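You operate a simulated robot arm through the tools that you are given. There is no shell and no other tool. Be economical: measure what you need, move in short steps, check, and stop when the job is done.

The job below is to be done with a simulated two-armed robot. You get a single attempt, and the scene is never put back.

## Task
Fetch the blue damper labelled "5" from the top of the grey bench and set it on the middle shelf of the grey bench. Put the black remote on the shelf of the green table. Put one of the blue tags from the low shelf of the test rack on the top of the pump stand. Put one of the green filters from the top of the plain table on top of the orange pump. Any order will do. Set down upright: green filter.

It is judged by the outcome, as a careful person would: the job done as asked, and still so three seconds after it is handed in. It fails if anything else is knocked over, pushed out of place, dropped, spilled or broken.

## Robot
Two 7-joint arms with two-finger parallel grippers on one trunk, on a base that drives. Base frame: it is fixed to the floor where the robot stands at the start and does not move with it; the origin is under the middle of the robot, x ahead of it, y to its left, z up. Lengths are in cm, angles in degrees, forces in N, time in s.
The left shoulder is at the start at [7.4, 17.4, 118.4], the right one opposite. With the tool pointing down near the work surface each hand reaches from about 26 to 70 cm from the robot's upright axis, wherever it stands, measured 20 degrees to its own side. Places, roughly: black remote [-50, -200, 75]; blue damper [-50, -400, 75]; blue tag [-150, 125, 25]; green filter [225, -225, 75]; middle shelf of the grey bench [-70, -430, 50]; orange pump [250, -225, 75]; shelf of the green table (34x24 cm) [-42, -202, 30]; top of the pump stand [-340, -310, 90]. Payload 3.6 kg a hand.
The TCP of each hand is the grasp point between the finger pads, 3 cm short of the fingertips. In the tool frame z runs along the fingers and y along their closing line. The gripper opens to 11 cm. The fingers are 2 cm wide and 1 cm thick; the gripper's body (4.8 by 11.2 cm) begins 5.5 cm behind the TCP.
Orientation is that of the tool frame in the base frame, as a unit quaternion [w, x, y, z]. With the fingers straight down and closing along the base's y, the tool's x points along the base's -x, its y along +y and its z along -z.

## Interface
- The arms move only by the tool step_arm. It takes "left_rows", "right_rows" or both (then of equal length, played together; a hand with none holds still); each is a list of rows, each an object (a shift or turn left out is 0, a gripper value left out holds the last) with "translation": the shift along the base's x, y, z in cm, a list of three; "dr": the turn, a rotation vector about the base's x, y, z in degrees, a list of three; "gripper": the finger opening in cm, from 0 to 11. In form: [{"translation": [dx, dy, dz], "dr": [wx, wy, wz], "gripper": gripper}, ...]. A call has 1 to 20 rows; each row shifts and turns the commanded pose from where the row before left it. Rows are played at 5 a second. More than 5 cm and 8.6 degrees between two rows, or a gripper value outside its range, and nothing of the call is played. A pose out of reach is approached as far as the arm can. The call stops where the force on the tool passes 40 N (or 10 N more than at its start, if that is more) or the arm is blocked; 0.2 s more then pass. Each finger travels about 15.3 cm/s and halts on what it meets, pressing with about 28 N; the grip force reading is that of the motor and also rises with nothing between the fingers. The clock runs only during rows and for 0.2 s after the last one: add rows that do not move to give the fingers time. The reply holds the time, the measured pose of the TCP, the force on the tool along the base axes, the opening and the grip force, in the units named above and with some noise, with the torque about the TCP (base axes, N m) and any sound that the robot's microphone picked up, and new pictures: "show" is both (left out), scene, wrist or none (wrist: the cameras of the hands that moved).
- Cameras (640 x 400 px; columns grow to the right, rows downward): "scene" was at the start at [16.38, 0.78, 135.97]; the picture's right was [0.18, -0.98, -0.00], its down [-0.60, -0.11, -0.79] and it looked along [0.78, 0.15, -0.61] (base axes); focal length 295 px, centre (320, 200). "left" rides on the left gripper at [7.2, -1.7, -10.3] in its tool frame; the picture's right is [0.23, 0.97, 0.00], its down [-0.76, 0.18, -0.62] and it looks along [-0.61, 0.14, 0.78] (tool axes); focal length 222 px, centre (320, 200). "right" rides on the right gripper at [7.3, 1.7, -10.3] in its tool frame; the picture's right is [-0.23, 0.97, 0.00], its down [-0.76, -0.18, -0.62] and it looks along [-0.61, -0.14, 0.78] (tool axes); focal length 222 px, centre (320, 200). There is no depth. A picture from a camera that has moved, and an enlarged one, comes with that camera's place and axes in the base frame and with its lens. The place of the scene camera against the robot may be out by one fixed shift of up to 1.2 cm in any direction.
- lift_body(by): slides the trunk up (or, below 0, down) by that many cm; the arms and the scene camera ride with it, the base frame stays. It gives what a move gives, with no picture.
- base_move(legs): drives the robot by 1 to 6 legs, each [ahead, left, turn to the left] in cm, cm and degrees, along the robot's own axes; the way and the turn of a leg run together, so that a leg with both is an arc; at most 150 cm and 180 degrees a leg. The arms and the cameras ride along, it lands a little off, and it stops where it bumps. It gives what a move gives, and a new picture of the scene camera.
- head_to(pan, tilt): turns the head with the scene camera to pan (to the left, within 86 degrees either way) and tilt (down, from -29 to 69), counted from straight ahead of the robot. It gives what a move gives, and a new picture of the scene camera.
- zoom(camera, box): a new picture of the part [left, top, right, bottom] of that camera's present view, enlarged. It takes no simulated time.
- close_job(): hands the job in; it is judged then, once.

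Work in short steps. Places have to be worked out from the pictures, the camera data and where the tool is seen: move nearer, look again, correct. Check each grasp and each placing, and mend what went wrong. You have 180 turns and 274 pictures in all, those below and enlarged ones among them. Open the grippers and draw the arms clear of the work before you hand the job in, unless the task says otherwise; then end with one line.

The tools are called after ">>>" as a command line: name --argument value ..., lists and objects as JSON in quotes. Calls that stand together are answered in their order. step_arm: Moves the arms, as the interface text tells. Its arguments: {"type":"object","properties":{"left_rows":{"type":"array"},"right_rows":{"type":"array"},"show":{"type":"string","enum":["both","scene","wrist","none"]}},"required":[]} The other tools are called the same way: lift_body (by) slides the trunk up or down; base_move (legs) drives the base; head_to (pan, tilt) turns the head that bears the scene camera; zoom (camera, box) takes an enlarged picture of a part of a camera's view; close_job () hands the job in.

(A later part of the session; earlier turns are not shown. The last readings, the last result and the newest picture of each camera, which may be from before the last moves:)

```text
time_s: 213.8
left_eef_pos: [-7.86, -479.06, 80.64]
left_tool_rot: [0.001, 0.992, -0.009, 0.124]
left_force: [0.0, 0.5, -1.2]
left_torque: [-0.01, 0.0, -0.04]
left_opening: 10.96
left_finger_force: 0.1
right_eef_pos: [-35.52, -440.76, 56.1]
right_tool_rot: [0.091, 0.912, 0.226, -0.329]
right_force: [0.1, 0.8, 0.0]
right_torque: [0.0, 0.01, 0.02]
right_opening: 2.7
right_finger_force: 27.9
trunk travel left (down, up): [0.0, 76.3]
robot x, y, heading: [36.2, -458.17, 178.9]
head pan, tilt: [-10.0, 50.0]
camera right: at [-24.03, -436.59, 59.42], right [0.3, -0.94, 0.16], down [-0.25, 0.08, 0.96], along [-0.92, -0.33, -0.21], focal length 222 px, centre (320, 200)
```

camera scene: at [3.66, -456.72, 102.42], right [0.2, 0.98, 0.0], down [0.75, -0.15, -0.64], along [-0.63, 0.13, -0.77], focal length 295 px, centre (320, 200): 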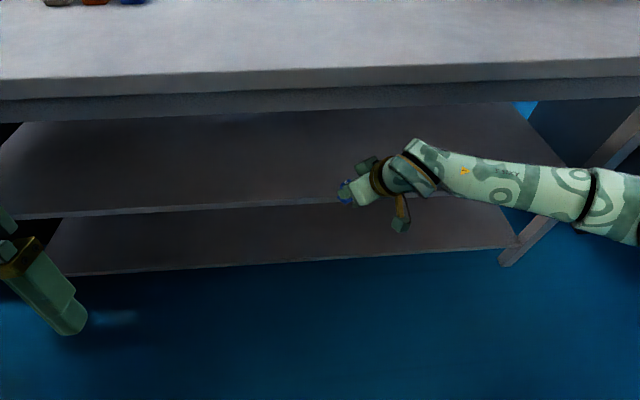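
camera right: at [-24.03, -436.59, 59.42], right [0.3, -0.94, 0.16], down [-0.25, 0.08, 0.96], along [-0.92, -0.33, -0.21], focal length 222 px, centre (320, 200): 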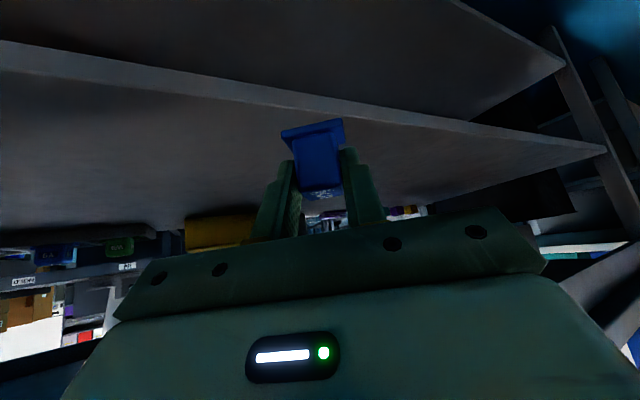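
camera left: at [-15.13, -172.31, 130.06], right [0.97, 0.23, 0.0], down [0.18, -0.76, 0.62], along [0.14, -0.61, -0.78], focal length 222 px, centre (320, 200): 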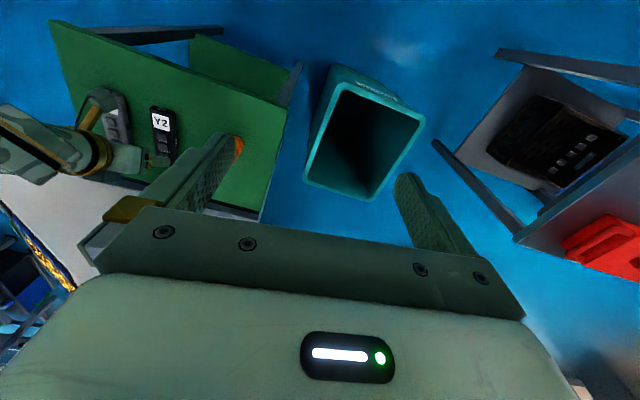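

Shelf top z≈48; path is clear. Go in 12 cm more.

>>> base_move --legs '[[12, 0, 0]]'

>>> step_arm --right_rows '[{"translation": [0, 0, -1.5]}, {"translation": [0, 0, -1]}, {"translation": [0, 0, -0.7]}, {"translation": [0, 0, -0.6]}, {}]'

```text
time_s: 215.0
left_eef_pos: [-19.92, -478.89, 80.65]
left_tool_rot: [0.001, 0.992, -0.007, 0.124]
left_force: [-0.4, 0.7, -0.4]
left_torque: [0.03, -0.02, 0.01]
left_opening: 11.0
left_finger_force: 0.1
right_eef_pos: [-47.69, -440.69, 56.02]
right_tool_rot: [0.091, 0.912, 0.227, -0.329]
right_force: [0.4, 0.2, 0.1]
right_torque: [-0.02, 0.0, -0.01]
right_opening: 2.72
right_finger_force: 28.4
trunk travel left (down, up): [0.0, 76.3]
robot x, y, heading: [24.12, -457.67, 178.6]
head pan, tilt: [-10.0, 50.0]
camera scene: at [-8.36, -456.53, 102.42], right [0.19, 0.98, 0.0], down [0.75, -0.15, -0.64], along [-0.63, 0.12, -0.77], focal length 295 px, centre (320, 200)
```

scene: 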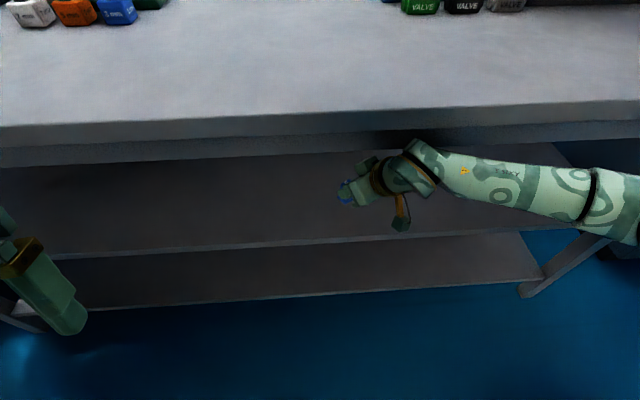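

```text
time_s: 216.2
left_eef_pos: [-19.86, -478.95, 80.61]
left_tool_rot: [0.001, 0.992, -0.008, 0.124]
left_force: [0.5, -0.8, 0.0]
left_torque: [0.01, 0.01, 0.01]
left_opening: 10.98
left_finger_force: 0.2
right_eef_pos: [-47.6, -440.82, 52.21]
right_tool_rot: [0.091, 0.912, 0.226, -0.33]
right_force: [0.7, -0.3, -0.8]
right_torque: [-0.02, -0.02, -0.01]
right_opening: 2.72
right_finger_force: 28.0
trunk travel left (down, up): [0.0, 76.3]
robot x, y, heading: [24.32, -457.76, 178.6]
head pan, tilt: [-10.0, 50.0]
camera scene: at [-8.31, -456.53, 102.44], right [0.19, 0.98, 0.0], down [0.75, -0.15, -0.64], along [-0.63, 0.12, -0.77], focal length 295 px, centre (320, 200)
camera right: at [-36.12, -436.46, 55.56], right [0.31, -0.94, 0.16], down [-0.25, 0.08, 0.96], along [-0.92, -0.34, -0.21], focal length 222 px, centre (320, 200)
```

scene: 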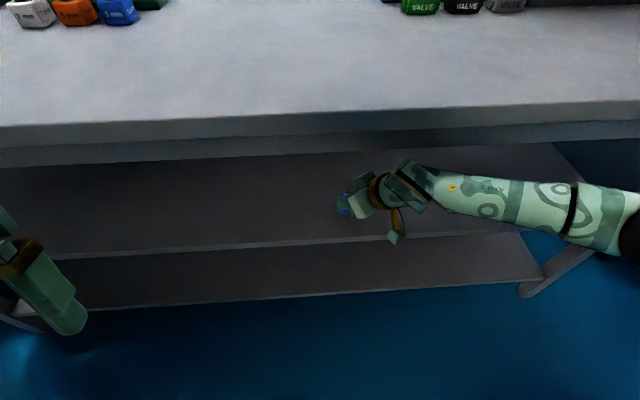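
right: 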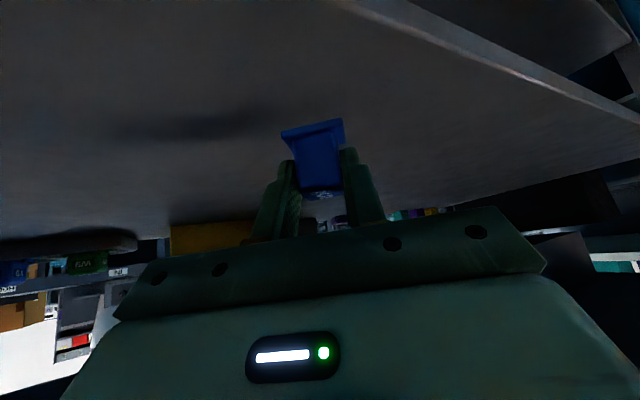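

No contact yet; continue lowering slowly.

>>> step_arm --right_rows '[{"translation": [0, 0, -0.5]}, {"translation": [0, 0, -0.5]}, {"translation": [0, 0, -0.4]}, {}]' --show "wrist"

```text
time_s: 217.2
left_eef_pos: [-19.85, -479.0, 80.7]
left_tool_rot: [0.001, 0.992, -0.007, 0.123]
left_force: [-0.7, 0.7, 0.1]
left_torque: [0.0, 0.0, 0.0]
left_opening: 11.0
left_finger_force: 0.1
right_eef_pos: [-47.63, -440.84, 50.87]
right_tool_rot: [0.09, 0.912, 0.227, -0.33]
right_force: [-0.9, -0.2, -0.8]
right_torque: [-0.02, -0.03, -0.01]
right_opening: 2.73
right_finger_force: 27.2
trunk travel left (down, up): [0.0, 76.3]
robot x, y, heading: [24.17, -457.78, 178.8]
head pan, tilt: [-10.0, 50.0]
camera right: at [-36.15, -436.48, 54.16], right [0.31, -0.94, 0.16], down [-0.25, 0.08, 0.96], along [-0.92, -0.34, -0.21], focal length 222 px, centre (320, 200)
```

right: 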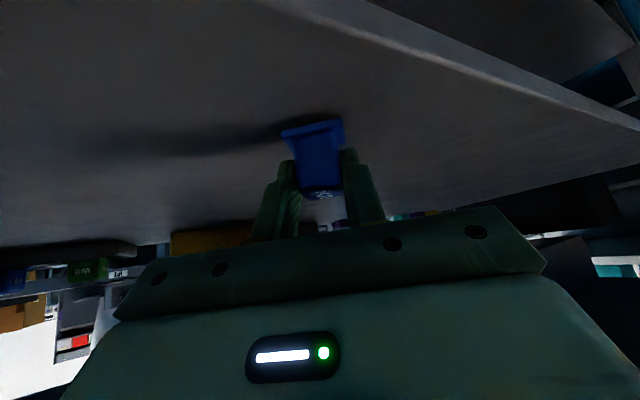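

Shadow is approaching the damper but no contact; continue.

>>> step_arm --right_rows '[{"translation": [0, 0, -0.4]}, {"translation": [0, 0, -0.4]}, {"translation": [0, 0, -0.4]}, {"translation": [0, 0, -0.4]}, {}]' --show "wrist"

```text
time_s: 218.4
left_eef_pos: [-19.76, -478.93, 80.72]
left_tool_rot: [0.0, 0.992, -0.007, 0.123]
left_force: [-0.7, -0.8, 0.4]
left_torque: [-0.03, -0.02, -0.01]
left_opening: 11.0
left_finger_force: 0.0
right_eef_pos: [-47.59, -440.86, 49.58]
right_tool_rot: [0.091, 0.911, 0.228, -0.332]
right_force: [-5.7, 0.4, 20.5]
right_torque: [0.06, 0.36, -0.02]
right_opening: 2.8
right_finger_force: 27.9
trunk travel left (down, up): [0.0, 76.3]
robot x, y, heading: [24.01, -457.84, 178.7]
head pan, tilt: [-10.0, 50.0]
camera right: at [-36.09, -436.53, 52.83], right [0.31, -0.94, 0.16], down [-0.25, 0.08, 0.97], along [-0.92, -0.34, -0.21], focal length 222 px, centre (320, 200)
```

right: 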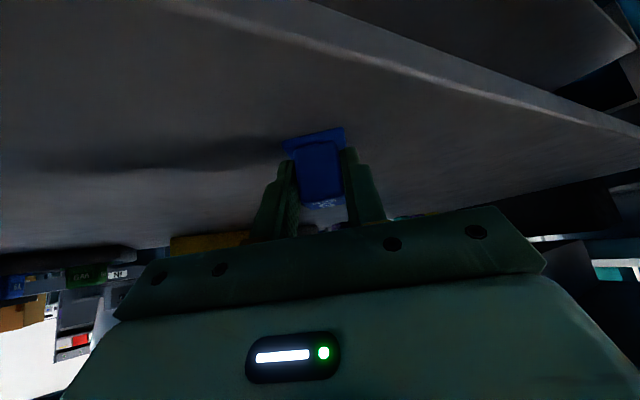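

Contact at 20 N. Ease up slightly, open, and withdraw along the tool axis.

>>> step_arm --right_rows '[{"translation": [0, 0, 0.2]}, {"gripper": 3.5}, {"gripper": 5}, {"gripper": 7}, {}, {"translation": [1.1, 0.65, 1.5]}, {"translation": [1.1, 0.65, 1.5]}, {"translation": [1.1, 0.65, 1.5]}, {}]' --show "wrist"

>>> base_move --legs '[[-45, 0, 0]]'

```text
time_s: 220.4
left_eef_pos: [-19.85, -478.94, 80.58]
left_tool_rot: [0.001, 0.992, -0.008, 0.124]
left_force: [-0.5, 0.3, -0.7]
left_torque: [0.01, -0.02, 0.04]
left_opening: 11.01
left_finger_force: 0.0
right_eef_pos: [-44.32, -438.86, 53.94]
right_tool_rot: [0.091, 0.912, 0.227, -0.33]
right_force: [-0.5, -1.2, -0.4]
right_torque: [-0.03, 0.01, 0.03]
right_opening: 7.03
right_finger_force: 0.1
trunk travel left (down, up): [0.0, 76.3]
robot x, y, heading: [24.28, -457.91, 178.9]
head pan, tilt: [-10.0, 50.0]
camera right: at [-32.69, -434.54, 57.28], right [0.31, -0.94, 0.16], down [-0.25, 0.08, 0.96], along [-0.92, -0.34, -0.21], focal length 222 px, centre (320, 200)
```

right: 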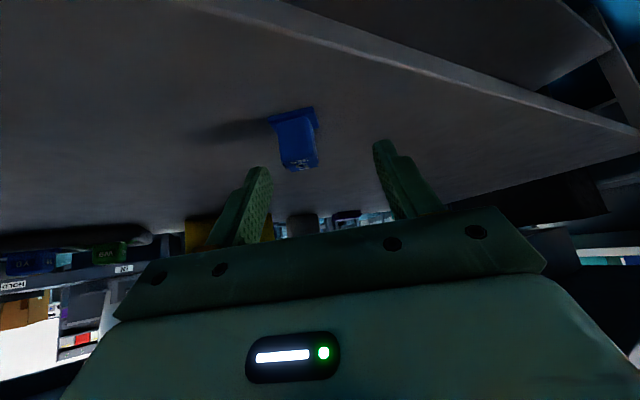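

```text
time_s: 223.1
left_eef_pos: [25.51, -479.84, 80.65]
left_tool_rot: [0.002, 0.992, -0.011, 0.124]
left_force: [-0.2, -0.2, -0.2]
left_torque: [-0.02, 0.0, -0.02]
left_opening: 10.99
left_finger_force: 0.0
right_eef_pos: [1.34, -439.5, 54.09]
right_tool_rot: [0.09, 0.912, 0.226, -0.33]
right_force: [0.0, 0.3, 1.0]
right_torque: [-0.01, 0.0, 0.01]
right_opening: 7.01
right_finger_force: 0.0
trunk travel left (down, up): [0.0, 76.3]
robot x, y, heading: [69.99, -458.7, 178.7]
head pan, tilt: [-10.0, 50.0]
camera scene: at [37.2, -457.42, 102.45], right [0.2, 0.98, 0.0], down [0.75, -0.15, -0.64], along [-0.63, 0.13, -0.77], focal length 295 px, centre (320, 200)
```

scene: 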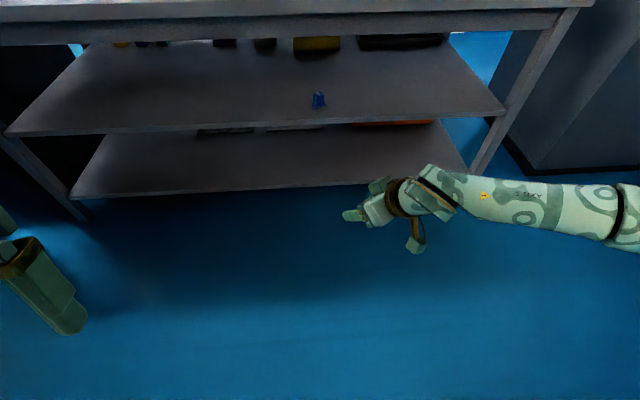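

Damper stands on the middle shelf. Now restore the right arm and trunk for travel.

>>> step_arm --right_rows '[{"translation": [2, 0, 4]}, {"translation": [2, 0, 4]}, {"translation": [2, 0, 4], "dr": [0, 0, -8]}, {"translation": [2, 0, 3], "dr": [0, 0, -8]}, {"translation": [1, 0, 2], "dr": [0, 0, -8]}, {"translation": [1, 0, 2], "dr": [0, -2, -6]}, {"translation": [1, 0, 1], "dr": [0, -8, 0]}, {"translation": [1, 0, 1], "dr": [0, -8, 0]}, {"translation": [1, 0, 1], "dr": [0, -8, 0]}, {"translation": [1, 0, 1], "dr": [0, -8, 0]}, {"translation": [1, 0, 0], "dr": [0, -6, 0]}, {}]' --show "none"

>>> lift_body --by 30

```text
time_s: 225.7
left_eef_pos: [25.61, -479.75, 80.63]
left_tool_rot: [0.001, 0.992, -0.01, 0.123]
left_force: [-0.7, -0.7, -0.2]
left_torque: [0.01, -0.01, -0.02]
left_opening: 11.02
left_finger_force: 0.1
right_eef_pos: [16.18, -439.54, 76.91]
right_tool_rot: [-0.005, 1.0, -0.018, 0.001]
right_force: [0.9, 0.1, -0.7]
right_torque: [0.0, 0.0, 0.03]
right_opening: 7.0
right_finger_force: 0.1
trunk travel left (down, up): [0.0, 76.3]
robot x, y, heading: [69.68, -458.78, 178.5]
head pan, tilt: [-10.0, 50.0]
```

```text
time_s: 228.7
left_eef_pos: [25.42, -479.78, 110.66]
left_tool_rot: [0.002, 0.992, -0.01, 0.124]
left_force: [-1.0, 0.2, 0.1]
left_torque: [-0.02, -0.01, 0.04]
left_opening: 10.99
left_finger_force: 0.1
right_eef_pos: [16.26, -439.45, 106.97]
right_tool_rot: [-0.004, 1.0, -0.018, 0.0]
right_force: [-0.7, -0.2, -0.4]
right_torque: [-0.01, 0.01, 0.02]
right_opening: 7.03
right_finger_force: 0.1
trunk travel left (down, up): [-30.0, 46.3]
robot x, y, heading: [69.75, -458.7, 178.4]
head pan, tilt: [-10.0, 50.0]
```

Drive back around the east side of the tables.

>>> base_move --legs '[[0, 0, -88.4], [0, -140, 0], [0, -138, 0], [120, 0, 0], [120, 0, 0], [110, 0, 0]]'

>>> head_to --pan 70 --tilt 25

```text
time_s: 262.9
left_eef_pos: [324.33, -56.97, 110.69]
left_tool_rot: [0.086, 0.709, -0.695, 0.088]
left_force: [0.1, 0.0, -0.4]
left_torque: [0.0, -0.01, 0.0]
left_opening: 11.0
left_finger_force: 0.1
right_eef_pos: [364.21, -46.11, 107.06]
right_tool_rot: [-0.003, 0.707, -0.707, 0.004]
right_force: [0.1, 0.1, -0.9]
right_torque: [-0.04, -0.04, -0.01]
right_opening: 7.0
right_finger_force: 0.2
trunk travel left (down, up): [-30.0, 46.3]
robot x, y, heading: [347.05, -100.24, 90.9]
head pan, tilt: [-10.0, 50.0]
camera scene: at [348.14, -85.59, 134.2], right [0.99, -0.16, 0.0], down [-0.12, -0.76, -0.64], along [0.1, 0.63, -0.77], focal length 295 px, centre (320, 200)
```

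scene: 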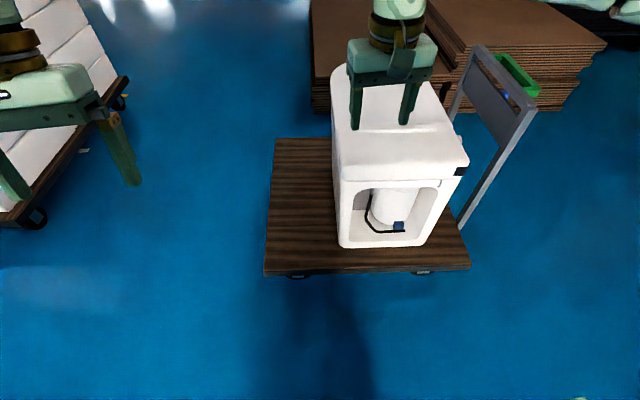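

```text
time_s: 264.4
left_eef_pos: [324.24, -56.92, 110.68]
left_tool_rot: [0.087, 0.708, -0.695, 0.088]
left_force: [-0.2, 0.4, 0.2]
left_torque: [-0.03, -0.02, 0.0]
left_opening: 10.99
left_finger_force: 0.0
right_eef_pos: [364.14, -46.15, 107.01]
right_tool_rot: [-0.002, 0.708, -0.707, 0.003]
right_force: [-0.5, -0.7, -0.3]
right_torque: [-0.05, -0.02, -0.01]
right_opening: 6.98
right_finger_force: 0.0
trunk travel left (down, up): [-30.0, 46.3]
robot x, y, heading: [346.9, -100.56, 90.7]
head pan, tilt: [70.0, 25.0]
camera scene: at [338.21, -90.2, 137.95], right [0.33, 0.94, 0.0], down [0.4, -0.14, -0.91], along [-0.86, 0.3, -0.42], focal length 295 px, centre (320, 200)
```

scene: 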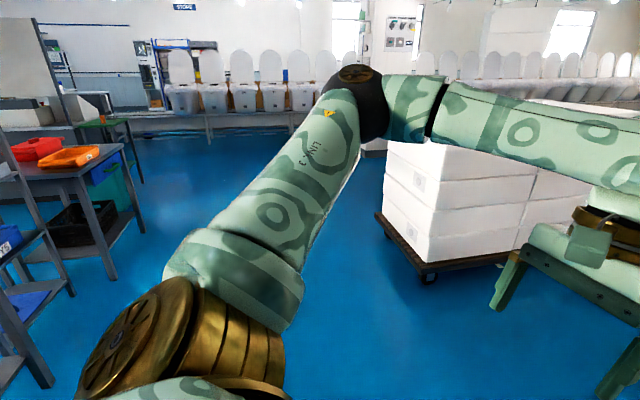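

Slide west between the box trolley and tables, then look toward the test rack.

>>> base_move --legs '[[0, 140, 0], [0, 140, 0], [0, 60, 0]]'

>>> head_to --pan 40 --tilt 25

```text
time_s: 281.0
left_eef_pos: [-16.13, -63.65, 110.61]
left_tool_rot: [0.085, 0.717, -0.686, 0.09]
left_force: [0.2, -0.1, -0.2]
left_torque: [0.0, -0.06, -0.01]
left_opening: 11.0
left_finger_force: 0.0
right_eef_pos: [23.55, -51.94, 107.05]
right_tool_rot: [-0.004, 0.716, -0.698, 0.003]
right_force: [-0.9, -0.2, -0.7]
right_torque: [0.02, 0.0, 0.0]
right_opening: 7.01
right_finger_force: 0.0
trunk travel left (down, up): [-30.0, 46.3]
robot x, y, heading: [7.76, -106.35, 91.9]
head pan, tilt: [70.0, 25.0]
camera scene: at [-1.43, -96.55, 137.95], right [0.31, 0.95, 0.0], down [0.4, -0.13, -0.91], along [-0.86, 0.28, -0.42], focal length 295 px, centre (320, 200)
```

scene: 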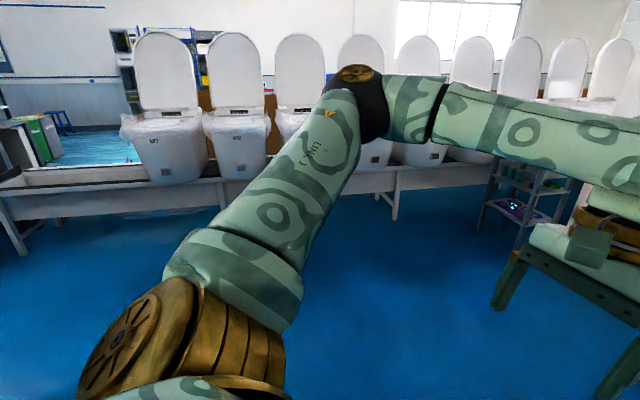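

```text
time_s: 281.9
left_eef_pos: [-16.05, -63.71, 110.7]
left_tool_rot: [0.086, 0.717, -0.686, 0.09]
left_force: [-0.3, 0.8, -0.6]
left_torque: [-0.01, 0.02, 0.01]
left_opening: 10.98
left_finger_force: 0.1
right_eef_pos: [23.52, -51.96, 106.97]
right_tool_rot: [-0.003, 0.716, -0.698, 0.003]
right_force: [-0.7, 1.2, -0.7]
right_torque: [-0.01, 0.02, -0.02]
right_opening: 7.01
right_finger_force: 0.1
trunk travel left (down, up): [-30.0, 46.3]
robot x, y, heading: [7.65, -106.27, 92.0]
head pan, tilt: [40.0, 25.0]
camera scene: at [1.21, -92.54, 137.95], right [0.74, 0.67, 0.0], down [0.28, -0.31, -0.91], along [-0.61, 0.67, -0.42], focal length 295 px, centre (320, 200)
```

scene: 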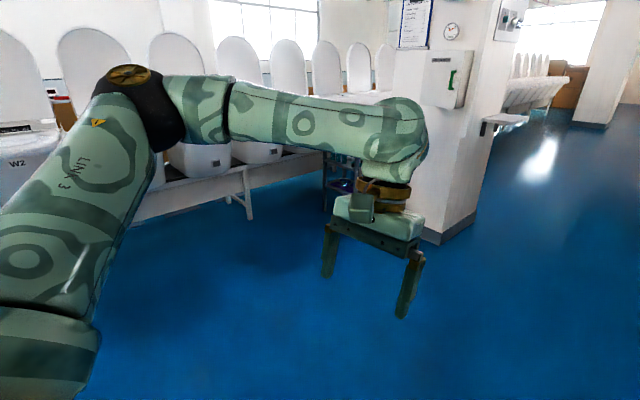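

The test rack is the small shelf unit by the pillar near (-150,125). Drive closer and face it.

>>> base_move --legs '[[100, 95, 0], [0, 0, 28]]'

>>> head_to --pan 0 --tilt 35

```text
time_s: 290.2
left_eef_pos: [-130.78, 19.07, 110.62]
left_tool_rot: [0.062, 0.859, -0.497, 0.107]
left_force: [0.2, -0.8, -0.4]
left_torque: [0.01, -0.02, 0.03]
left_opening: 11.0
left_finger_force: 0.0
right_eef_pos: [-100.94, 47.83, 106.91]
right_tool_rot: [-0.004, 0.861, -0.509, 0.002]
right_force: [0.0, 0.1, 0.0]
right_torque: [0.01, -0.01, 0.03]
right_opening: 7.01
right_finger_force: 0.0
trunk travel left (down, up): [-30.0, 46.3]
robot x, y, heading: [-89.55, -7.93, 119.7]
head pan, tilt: [40.0, 25.0]
camera scene: at [-102.5, 1.41, 137.95], right [0.35, 0.94, 0.0], down [0.4, -0.15, -0.91], along [-0.85, 0.31, -0.42], focal length 295 px, centre (320, 200)
```

scene: 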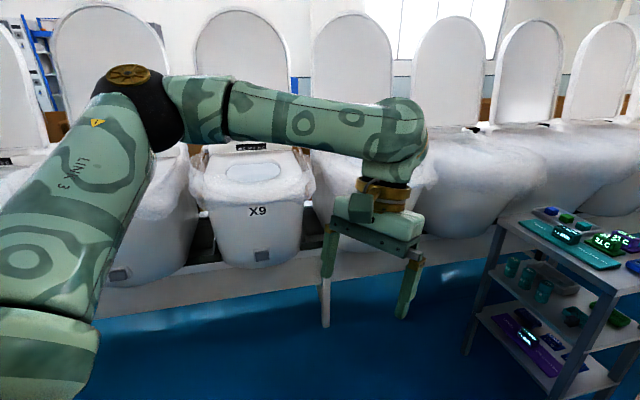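

```text
time_s: 291.3
left_eef_pos: [-130.68, 19.11, 110.59]
left_tool_rot: [0.062, 0.859, -0.497, 0.107]
left_force: [-0.2, -0.2, 0.2]
left_torque: [0.0, 0.0, -0.01]
left_opening: 11.01
left_finger_force: 0.1
right_eef_pos: [-100.98, 47.83, 107.01]
right_tool_rot: [-0.004, 0.861, -0.508, 0.003]
right_force: [-0.4, 0.0, 0.6]
right_torque: [0.01, 0.02, -0.01]
right_opening: 7.0
right_finger_force: 0.0
trunk travel left (down, up): [-30.0, 46.3]
robot x, y, heading: [-90.01, -7.9, 119.8]
head pan, tilt: [0.0, 35.0]
camera scene: at [-98.19, 5.88, 136.38], right [0.87, 0.5, 0.0], down [0.28, -0.5, -0.82], along [-0.41, 0.71, -0.57], focal length 295 px, centre (320, 200)
```

scene: 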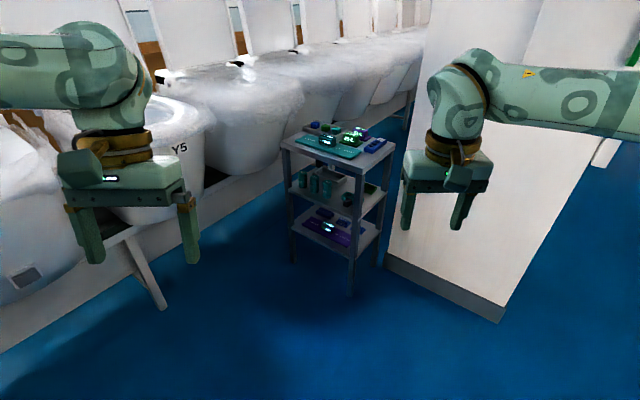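

>>> zoom --camera "scene" --box '[260, 110, 420, 310]'

```text
2.00 times, centred on (340, 210) of scene
camera zoom: at [-98.19, 5.88, 136.38], right [0.87, 0.5, 0.0], down [0.28, -0.5, -0.82], along [-0.41, 0.71, -0.57], focal length 590 px, centre (280, 180)
```

zoom: 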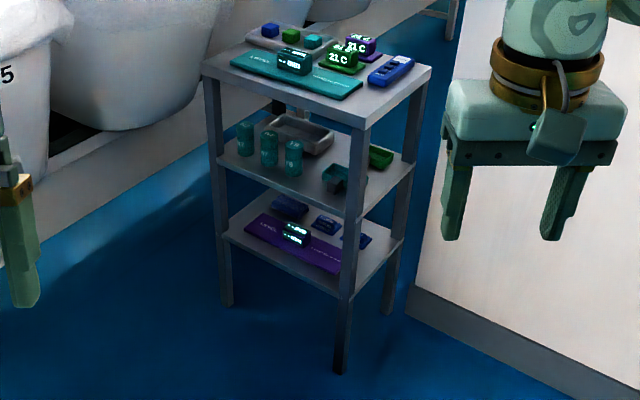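

Blue tags are on the low shelf. Move in front of the rack (its front faces south) and look lower.

>>> base_move --legs '[[0, 0, -31], [25, 50, 0]]'

>>> lift_body --by -25

>>> head_to --pan 0 --tilt 40

```text
time_s: 296.0
left_eef_pos: [-159.07, 62.7, 110.57]
left_tool_rot: [-0.088, -0.692, 0.712, -0.087]
left_force: [0.1, 0.4, 0.2]
left_torque: [0.0, -0.03, -0.02]
left_opening: 10.98
left_finger_force: 0.0
right_eef_pos: [-118.77, 71.63, 106.97]
right_tool_rot: [0.004, -0.691, 0.723, -0.004]
right_force: [-0.4, -0.1, -0.3]
right_torque: [-0.01, -0.01, 0.02]
right_opening: 7.01
right_finger_force: 0.0
trunk travel left (down, up): [-30.0, 46.3]
robot x, y, heading: [-137.91, 18.81, 88.2]
head pan, tilt: [0.0, 35.0]
camera scene: at [-137.84, 34.32, 136.37], right [1.0, -0.03, 0.0], down [-0.02, -0.57, -0.82], along [0.03, 0.82, -0.57], focal length 295 px, centre (320, 200)
```

scene: 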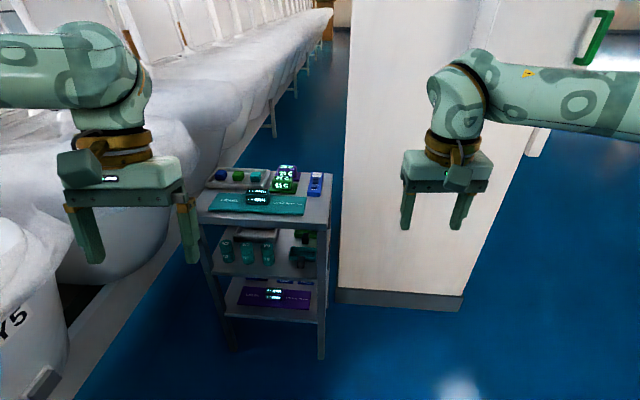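

```text
time_s: 298.6
left_eef_pos: [-159.02, 62.72, 85.67]
left_tool_rot: [-0.088, -0.692, 0.711, -0.085]
left_force: [-0.5, -0.1, 0.4]
left_torque: [-0.01, 0.02, 0.02]
left_opening: 11.0
left_finger_force: 0.0
right_eef_pos: [-118.67, 71.62, 82.02]
right_tool_rot: [0.004, -0.691, 0.723, -0.003]
right_force: [0.1, -0.1, 0.9]
right_torque: [0.03, -0.01, 0.01]
right_opening: 7.0
right_finger_force: 0.0
trunk travel left (down, up): [-5.0, 71.3]
robot x, y, heading: [-138.35, 18.41, 88.2]
head pan, tilt: [0.0, 35.0]
```

```text
time_s: 299.2
left_eef_pos: [-159.06, 62.73, 85.67]
left_tool_rot: [-0.089, -0.692, 0.712, -0.085]
left_force: [-0.3, 0.4, 0.5]
left_torque: [0.03, -0.01, 0.02]
left_opening: 11.02
left_finger_force: 0.0
right_eef_pos: [-118.64, 71.62, 82.02]
right_tool_rot: [0.003, -0.691, 0.723, -0.003]
right_force: [0.4, -0.1, -0.3]
right_torque: [0.0, 0.01, 0.0]
right_opening: 7.01
right_finger_force: 0.0
trunk travel left (down, up): [-5.0, 71.3]
robot x, y, heading: [-138.07, 18.56, 88.1]
head pan, tilt: [0.0, 40.0]
camera scene: at [-137.34, 47.82, 109.29], right [1.0, -0.03, 0.0], down [-0.02, -0.64, -0.77], along [0.02, 0.77, -0.64], focal length 295 px, centre (320, 200)
```

scene: 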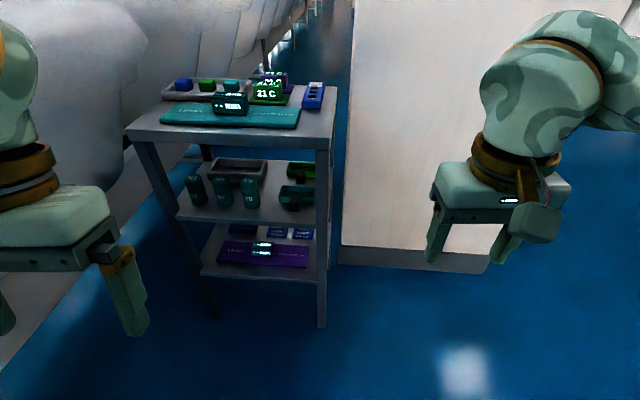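

>>> zoom --camera "scene" --box '[180, 200, 340, 300]'

```text
4.00 times, centred on (260, 250) of scene
camera zoom: at [-137.34, 47.82, 109.29], right [1.0, -0.03, 0.0], down [-0.02, -0.64, -0.77], along [0.02, 0.77, -0.64], focal length 1181 px, centre (560, 0)
```

zoom: 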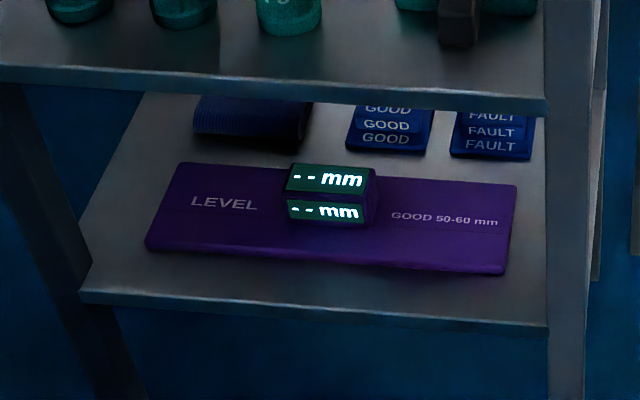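

Two blue tags (GOOD, FAULT) sit at the back of the low shelf. Plan: use the left hand on FAULT (≈(-142,125,29)), tool flipped (camera on top), nearly horizontal. Position the robot first at a stand-off, and pull the right hand back.

>>> base_move --legs '[[-15, 0, 0], [0, 0, 17], [20, -23, 0]]'

>>> step_arm --right_rows '[{"translation": [2.5, -3.5, 1]}, {"translation": [2.5, -3.5, 1]}, {"translation": [2.5, -3.5, 1]}, {"translation": [0, -3.5, 1]}, {}]' --left_rows '[{"gripper": 9}, {}, {}, {}, {}]' --show "none"

```text
time_s: 303.3
left_eef_pos: [-154.64, 65.02, 85.51]
left_tool_rot: [0.074, 0.791, -0.6, 0.098]
left_force: [-0.3, -1.1, -0.5]
left_torque: [-0.01, -0.01, -0.03]
left_opening: 11.01
left_finger_force: 0.2
right_eef_pos: [-118.66, 85.53, 81.92]
right_tool_rot: [-0.003, 0.791, -0.612, 0.003]
right_force: [0.9, 0.2, 0.1]
right_torque: [0.01, -0.04, -0.04]
right_opening: 7.0
right_finger_force: 0.1
trunk travel left (down, up): [-5.0, 71.3]
robot x, y, heading: [-121.55, 28.6, 105.4]
head pan, tilt: [0.0, 40.0]
camera scene: at [-129.69, 57.2, 109.27], right [0.96, 0.26, 0.0], down [0.17, -0.62, -0.77], along [-0.2, 0.74, -0.64], focal length 295 px, centre (320, 200)
```

scene: 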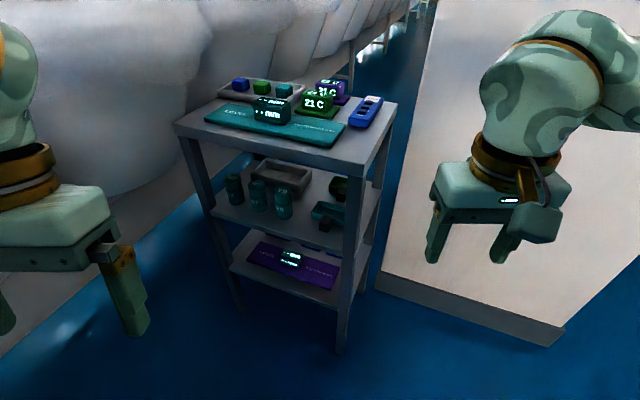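

```text
time_s: 304.5
left_eef_pos: [-154.51, 65.12, 85.74]
left_tool_rot: [0.075, 0.79, -0.6, 0.099]
left_force: [0.6, -0.6, 0.0]
left_torque: [0.04, 0.0, 0.03]
left_opening: 9.01
left_finger_force: 0.0
right_eef_pos: [-111.26, 71.58, 86.16]
right_tool_rot: [-0.003, 0.791, -0.612, 0.003]
right_force: [-0.3, -0.6, -0.3]
right_torque: [0.01, 0.04, -0.01]
right_opening: 6.99
right_finger_force: 0.1
trunk travel left (down, up): [-5.0, 71.3]
robot x, y, heading: [-121.52, 28.77, 105.3]
head pan, tilt: [0.0, 40.0]
```

Test rolling the left hand +150° about vertical (flip).

>>> step_arm --left_rows '[{"translation": [0, -2, 1], "dr": [0, 0, 8]}, {"translation": [0, -2, 0], "dr": [0, 0, 8]}, {"dr": [0, 0, 8]}, {"dr": [0, 0, 8]}, {"dr": [0, 0, 8]}, {"dr": [0, 0, 8]}, {"dr": [0, 0, 8]}, {"dr": [0, 0, 8]}, {"dr": [0, 0, 8]}, {"dr": [0, 0, 8]}, {"dr": [0, 0, 8]}, {"dr": [0, 0, 8]}, {"dr": [0, 0, 8]}, {"dr": [0, 0, 8]}, {"dr": [0, 0, 8]}, {"dr": [0, 0, 8]}, {"dr": [0, 0, 8]}, {"dr": [0, 0, 8]}, {"dr": [0, 0, 6]}, {}]' --show "scene"

```text
time_s: 308.7
left_eef_pos: [-168.46, 81.27, 86.22]
left_tool_rot: [-0.057, 0.884, 0.447, 0.125]
left_force: [0.5, -0.2, -0.1]
left_torque: [-0.03, -0.03, -0.02]
left_opening: 9.03
left_finger_force: 0.0
left hand out of reach, approached as far as the arm can: row 1, 10, 11, 12, 13, 14, 15, 16, 17, 18, 19
right_eef_pos: [-111.32, 71.54, 86.17]
right_tool_rot: [-0.002, 0.791, -0.612, 0.003]
right_force: [-0.5, -0.2, -0.1]
right_torque: [0.01, -0.02, 0.01]
right_opening: 7.02
right_finger_force: 0.1
trunk travel left (down, up): [-5.0, 71.3]
robot x, y, heading: [-121.96, 28.85, 105.3]
head pan, tilt: [0.0, 40.0]
camera scene: at [-129.71, 57.15, 109.28], right [0.96, 0.26, 0.0], down [0.17, -0.62, -0.77], along [-0.2, 0.74, -0.64], focal length 295 px, centre (320, 200)
```

scene: 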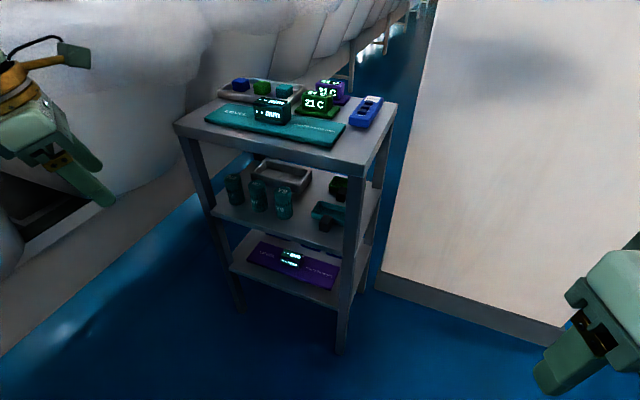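

It rotated ~128°. Now try tilting forward (toward heading ~75°) while lowering, to see whether the flipped posture is feasible.

>>> step_arm --left_rows '[{"translation": [2, -1, -2], "dr": [7.7, -2.1, 0]}, {"translation": [2, -1, -2], "dr": [7.7, -2.1, 0]}, {"translation": [2, -1, -2], "dr": [7.7, -2.1, 0]}, {"translation": [2, -1, -2], "dr": [7.7, -2.1, 0]}, {"translation": [2, -1, -2], "dr": [7.7, -2.1, 0]}, {"translation": [2, 0, -2], "dr": [7.7, -2.1, 0]}, {"translation": [2, 0, -2], "dr": [7.7, -2.1, 0]}, {"translation": [2, 0, -2], "dr": [7.7, -2.1, 0]}, {}]' --show "scene"

```text
time_s: 310.7
left_eef_pos: [-157.55, 81.12, 75.07]
left_tool_rot: [-0.365, 0.78, 0.277, 0.427]
left_force: [0.1, 0.0, -0.9]
left_torque: [0.04, -0.04, -0.04]
left_opening: 8.97
left_finger_force: 0.0
left hand out of reach, approached as far as the arm can: row 1, 2, 3, 4, 5, 6, 7, 8
right_eef_pos: [-111.4, 71.6, 86.15]
right_tool_rot: [-0.004, 0.791, -0.612, 0.004]
right_force: [0.3, 0.0, 0.3]
right_torque: [-0.04, -0.01, -0.01]
right_opening: 6.99
right_finger_force: 0.1
trunk travel left (down, up): [-5.0, 71.3]
robot x, y, heading: [-121.75, 28.88, 105.8]
head pan, tilt: [0.0, 40.0]
camera scene: at [-129.82, 57.21, 109.24], right [0.96, 0.26, 0.0], down [0.17, -0.62, -0.77], along [-0.2, 0.74, -0.64], focal length 295 px, centre (320, 200)
```

scene: 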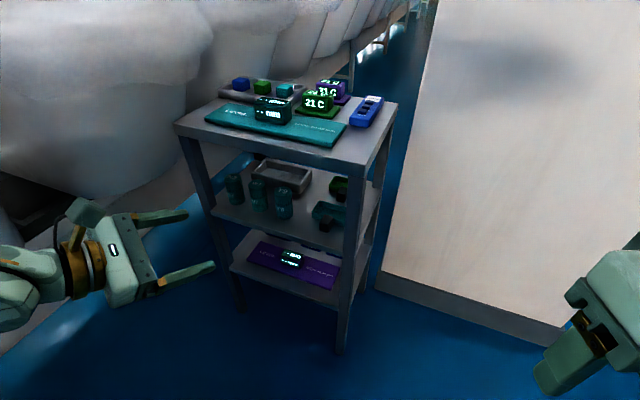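

Excellent: the flipped, near-horizontal posture works (camera on top). Correct roll/heading and lower further.

>>> step_arm --left_rows '[{"translation": [0, -1, -2], "dr": [-3.3, -3.8, 5.9]}, {"translation": [0, -1, -2], "dr": [-3.3, -3.8, 5.9]}, {"translation": [0, -1, -2], "dr": [-3.3, -3.8, 5.9]}, {"translation": [0, 0, -2], "dr": [-3.3, -3.8, 5.9]}, {"translation": [0, 0, -4]}, {"translation": [0, 0, -4]}, {}]' --show "scene"

```text
time_s: 312.3
left_eef_pos: [-159.65, 76.98, 57.47]
left_tool_rot: [-0.351, 0.653, 0.545, 0.391]
left_force: [-0.4, -1.2, -0.7]
left_torque: [-0.03, 0.03, -0.03]
left_opening: 9.0
left_finger_force: 0.0
right_eef_pos: [-111.3, 71.54, 86.23]
right_tool_rot: [-0.003, 0.79, -0.613, 0.004]
right_force: [-0.1, 0.4, 0.5]
right_torque: [0.0, -0.02, 0.02]
right_opening: 6.99
right_finger_force: 0.0
trunk travel left (down, up): [-5.0, 71.3]
robot x, y, heading: [-121.79, 29.02, 105.5]
head pan, tilt: [0.0, 40.0]
camera scene: at [-129.69, 57.14, 109.29], right [0.96, 0.26, 0.0], down [0.17, -0.62, -0.77], along [-0.2, 0.74, -0.64], focal length 295 px, centre (320, 200)
```

scene: 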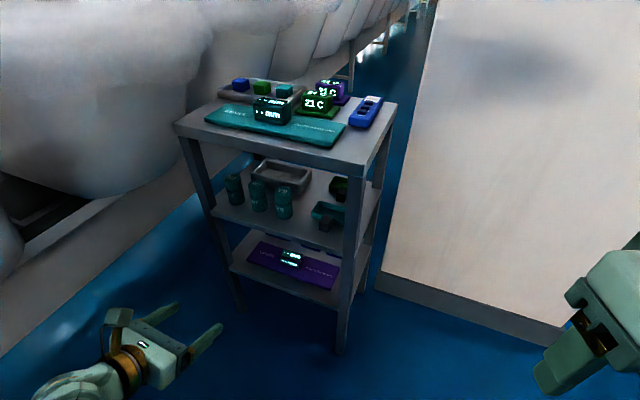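

Orientation now good (heading ~82°, 63° from vertical). Lower the trunk and hand to shelf level while still outside.

>>> lift_body --by -5

>>> step_arm --left_rows '[{"translation": [0, 0, -4]}, {"translation": [0, 0, -4]}, {"translation": [0, 0, -3], "dr": [0, 0, -6]}, {"translation": [0, 0, -3]}, {"translation": [0, 0, -2]}, {}]'

```text
time_s: 313.2
left_eef_pos: [-159.82, 77.01, 52.68]
left_tool_rot: [-0.351, 0.653, 0.545, 0.392]
left_force: [0.8, -0.7, -1.2]
left_torque: [0.0, 0.01, 0.02]
left_opening: 8.99
left_finger_force: 0.0
right_eef_pos: [-111.79, 73.31, 79.54]
right_tool_rot: [0.02, 0.79, -0.612, 0.035]
right_force: [-0.2, -0.3, -0.4]
right_torque: [-0.01, -0.01, 0.04]
right_opening: 6.99
right_finger_force: 0.1
trunk travel left (down, up): [0.0, 76.3]
robot x, y, heading: [-121.7, 28.97, 105.5]
head pan, tilt: [0.0, 40.0]
```

```text
time_s: 314.6
left_eef_pos: [-160.05, 77.05, 36.6]
left_tool_rot: [-0.331, 0.68, 0.511, 0.409]
left_force: [0.1, 0.3, 0.5]
left_torque: [-0.01, 0.0, 0.01]
left_opening: 8.99
left_finger_force: 0.1
right_eef_pos: [-111.79, 73.33, 79.51]
right_tool_rot: [0.02, 0.791, -0.611, 0.035]
right_force: [0.1, 0.6, 0.5]
right_torque: [-0.01, -0.02, -0.04]
right_opening: 7.03
right_finger_force: 0.1
trunk travel left (down, up): [0.0, 76.3]
robot x, y, heading: [-121.5, 28.83, 105.3]
head pan, tilt: [0.0, 40.0]
camera scene: at [-130.54, 60.22, 103.86], right [0.96, 0.26, 0.0], down [0.17, -0.62, -0.77], along [-0.2, 0.74, -0.64], focal length 295 px, centre (320, 200)
camera left: at [-162.89, 71.47, 47.71], right [0.97, -0.16, 0.17], down [-0.07, -0.91, -0.41], along [0.22, 0.38, -0.9], focal length 222 px, centre (320, 200)
```

scene: 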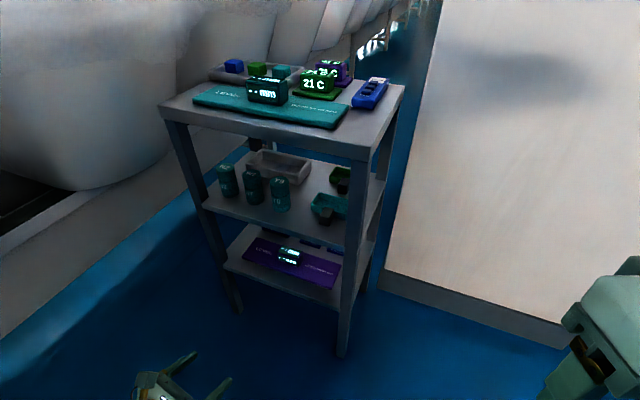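
left: 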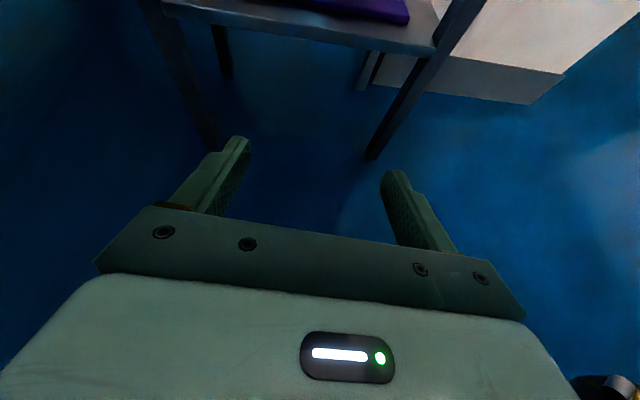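

Hand is at the right height (z≈36.6, above display). Pull the right hand back a bit and move in partway.

>>> step_arm --right_rows '[{"translation": [1, -3.5, 0]}, {"translation": [1, -3.5, 0]}, {}]' --show "none"

>>> base_move --legs '[[18, -17, 0]]'

>>> step_arm --left_rows '[{}]' --show "wrist"

```text
time_s: 315.4
left_eef_pos: [-159.82, 77.04, 36.59]
left_tool_rot: [-0.33, 0.68, 0.511, 0.408]
left_force: [-0.1, 0.3, -0.4]
left_torque: [-0.02, 0.0, 0.0]
left_opening: 9.01
left_finger_force: 0.0
right_eef_pos: [-112.23, 70.97, 82.79]
right_tool_rot: [0.02, 0.79, -0.612, 0.036]
right_force: [-0.1, -0.1, 0.1]
right_torque: [0.01, -0.02, -0.01]
right_opening: 7.02
right_finger_force: 0.1
right hand out of reach, approached as far as the arm can: row 1, 2
trunk travel left (down, up): [0.0, 76.3]
robot x, y, heading: [-121.95, 28.92, 105.0]
head pan, tilt: [0.0, 40.0]
```

```text
time_s: 317.2
left_eef_pos: [-147.85, 98.92, 36.68]
left_tool_rot: [-0.329, 0.682, 0.509, 0.41]
left_force: [-0.2, -0.2, 0.5]
left_torque: [0.0, 0.0, 0.01]
left_opening: 9.01
left_finger_force: 0.0
right_eef_pos: [-100.17, 92.89, 82.68]
right_tool_rot: [0.021, 0.789, -0.613, 0.035]
right_force: [0.5, -0.2, 0.2]
right_torque: [0.0, 0.02, -0.02]
right_opening: 7.0
right_finger_force: 0.1
trunk travel left (down, up): [0.0, 76.3]
robot x, y, heading: [-109.7, 50.37, 104.9]
head pan, tilt: [0.0, 40.0]
camera scene: at [-118.5, 82.03, 103.86], right [0.97, 0.26, 0.0], down [0.17, -0.62, -0.77], along [-0.2, 0.74, -0.64], focal length 295 px, centre (320, 200)
```

scene: 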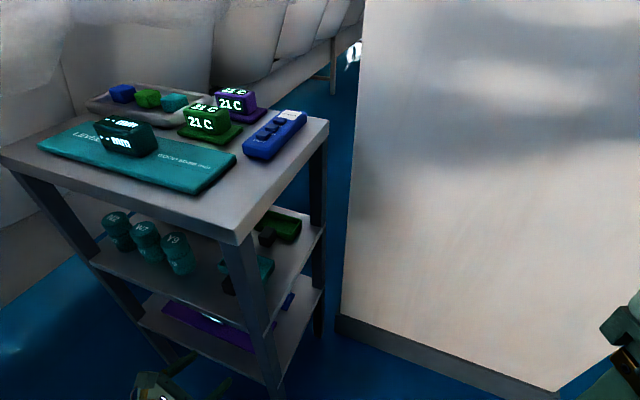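

```text
time_s: 317.6
left_eef_pos: [-147.87, 98.94, 36.6]
left_tool_rot: [-0.33, 0.681, 0.509, 0.41]
left_force: [0.2, 0.0, 1.0]
left_torque: [0.0, 0.02, 0.0]
left_opening: 9.0
left_finger_force: 0.0
right_eef_pos: [-100.04, 92.72, 82.63]
right_tool_rot: [0.02, 0.789, -0.613, 0.036]
right_force: [-0.4, 0.2, -0.2]
right_torque: [0.0, 0.0, -0.01]
right_opening: 7.0
right_finger_force: 0.0
trunk travel left (down, up): [0.0, 76.3]
robot x, y, heading: [-109.73, 50.35, 105.1]
head pan, tilt: [0.0, 40.0]
camera left: at [-150.79, 93.39, 47.73], right [0.97, -0.16, 0.17], down [-0.08, -0.91, -0.41], along [0.22, 0.38, -0.9], focal length 222 px, centre (320, 200)
```

left: 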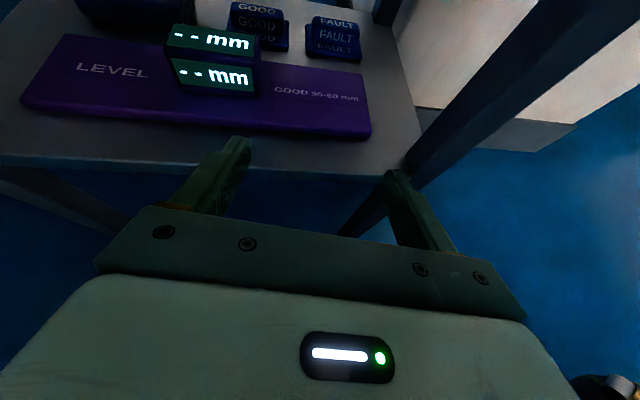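

FAULT tag block ≈(-141,125), top z≈32. Move in to ~7 cm short, still above.

>>> base_move --legs '[[15.5, -9.5, 0]]'

>>> step_arm --left_rows '[{}]' --show "wrist"

```text
time_s: 319.1
left_eef_pos: [-142.73, 116.36, 36.68]
left_tool_rot: [-0.329, 0.682, 0.509, 0.41]
left_force: [-0.3, 0.0, -0.1]
left_torque: [0.0, 0.03, 0.0]
left_opening: 8.99
left_finger_force: 0.1
right_eef_pos: [-94.89, 110.1, 82.78]
right_tool_rot: [0.021, 0.79, -0.612, 0.035]
right_force: [0.0, -0.1, -0.3]
right_torque: [0.02, -0.02, -0.04]
right_opening: 6.98
right_finger_force: 0.0
trunk travel left (down, up): [0.0, 76.3]
robot x, y, heading: [-104.42, 68.26, 105.3]
head pan, tilt: [0.0, 40.0]
camera scene: at [-113.29, 99.54, 103.86], right [0.97, 0.26, 0.0], down [0.17, -0.62, -0.77], along [-0.2, 0.74, -0.64], focal length 295 px, centre (320, 200)
```

scene: 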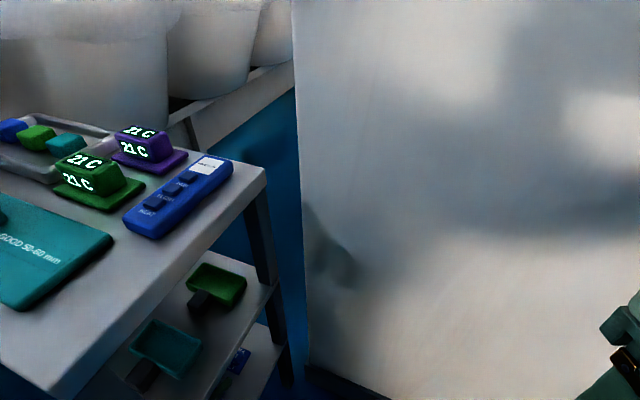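

```text
time_s: 319.5
left_eef_pos: [-142.79, 116.31, 36.57]
left_tool_rot: [-0.329, 0.682, 0.509, 0.41]
left_force: [0.0, -0.4, 0.5]
left_torque: [0.03, 0.02, 0.0]
left_opening: 9.0
left_finger_force: 0.0
right_eef_pos: [-94.94, 110.28, 82.72]
right_tool_rot: [0.02, 0.789, -0.614, 0.036]
right_force: [0.7, 0.2, 0.3]
right_torque: [0.0, 0.04, 0.01]
right_opening: 7.01
right_finger_force: 0.1
trunk travel left (down, up): [0.0, 76.3]
robot x, y, heading: [-104.56, 68.17, 105.0]
head pan, tilt: [0.0, 40.0]
camera left: at [-145.6, 110.84, 47.73], right [0.97, -0.16, 0.17], down [-0.08, -0.91, -0.41], along [0.22, 0.38, -0.9], focal length 222 px, centre (320, 200)
```

left: 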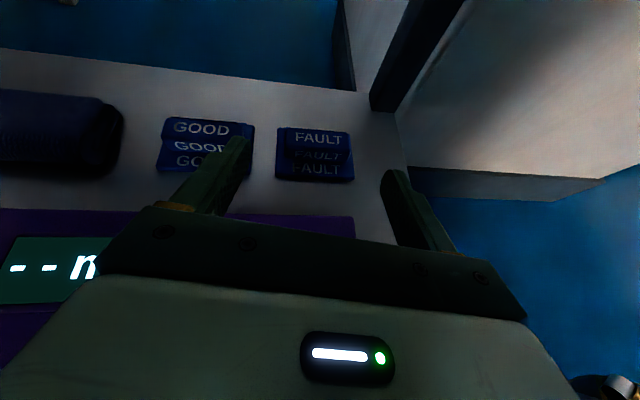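

Aligned laterally. Advance 6 cm and descend with the arm in small steps.

>>> step_arm --left_rows '[{"translation": [0.7, 3, -0.5]}, {"translation": [0.7, 2.8, -1]}, {"translation": [0, 0, -1.2]}, {}]' --show "wrist"

```text
time_s: 320.5
left_eef_pos: [-141.23, 122.22, 33.8]
left_tool_rot: [-0.329, 0.681, 0.51, 0.409]
left_force: [0.4, -1.1, -0.4]
left_torque: [0.0, -0.02, 0.02]
left_opening: 9.0
left_finger_force: 0.0
right_eef_pos: [-94.95, 110.23, 82.62]
right_tool_rot: [0.021, 0.789, -0.613, 0.035]
right_force: [-0.3, 0.0, -0.9]
right_torque: [0.03, 0.0, -0.01]
right_opening: 7.01
right_finger_force: 0.0
trunk travel left (down, up): [0.0, 76.3]
robot x, y, heading: [-104.86, 68.27, 105.0]
head pan, tilt: [0.0, 40.0]
camera left: at [-144.15, 116.57, 44.97], right [0.97, -0.16, 0.17], down [-0.08, -0.91, -0.41], along [0.22, 0.38, -0.9], focal length 222 px, centre (320, 200)
```

left: 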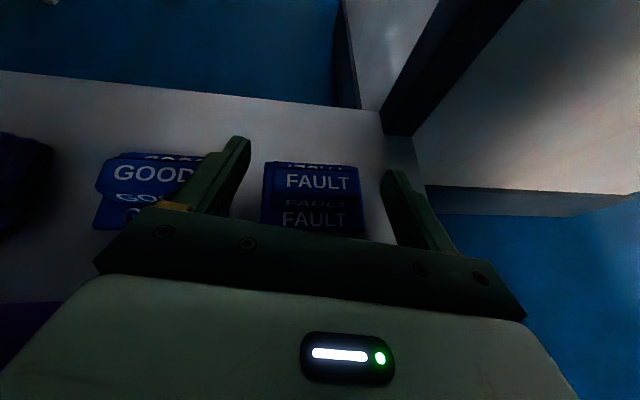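

Narrow the opening to clear the GOOD tag, descend the last 2 cm and close.

>>> step_arm --left_rows '[{"gripper": 7.6}, {}, {"translation": [0, 0, -1]}, {"translation": [0, 0.2, -1]}, {}, {"gripper": 0}, {}, {}, {}]' --show "wrist"

```text
time_s: 321.7
left_eef_pos: [-141.27, 122.79, 32.67]
left_tool_rot: [-0.335, 0.679, 0.506, 0.413]
left_force: [0.7, -2.5, 26.8]
left_torque: [-1.96, 0.11, 0.06]
left_opening: 7.59
left_finger_force: 0.0
right_eef_pos: [-94.73, 110.16, 82.79]
right_tool_rot: [0.021, 0.79, -0.612, 0.035]
right_force: [-1.0, 0.4, -0.1]
right_torque: [-0.01, 0.01, -0.01]
right_opening: 7.02
right_finger_force: 0.1
trunk travel left (down, up): [0.0, 76.3]
robot x, y, heading: [-104.54, 68.03, 105.1]
head pan, tilt: [0.0, 40.0]
stopped in row 5 (left hand): the force on the tool passed its limit at 44 N (the readings are from after the stop); the commanded pose is now the measured one
camera left: at [-144.22, 116.99, 43.72], right [0.97, -0.16, 0.17], down [-0.08, -0.9, -0.42], along [0.22, 0.4, -0.89], focal length 222 px, centre (320, 200)
```

left: 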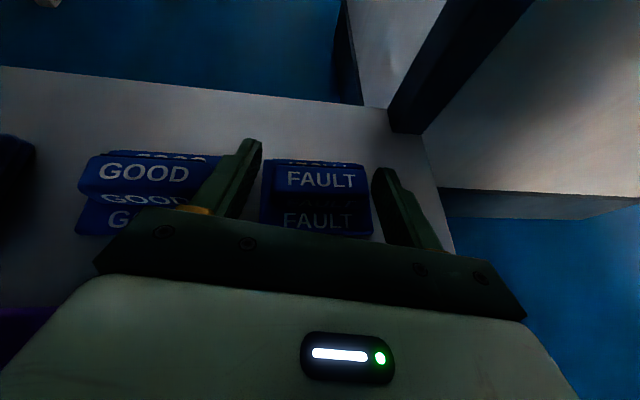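

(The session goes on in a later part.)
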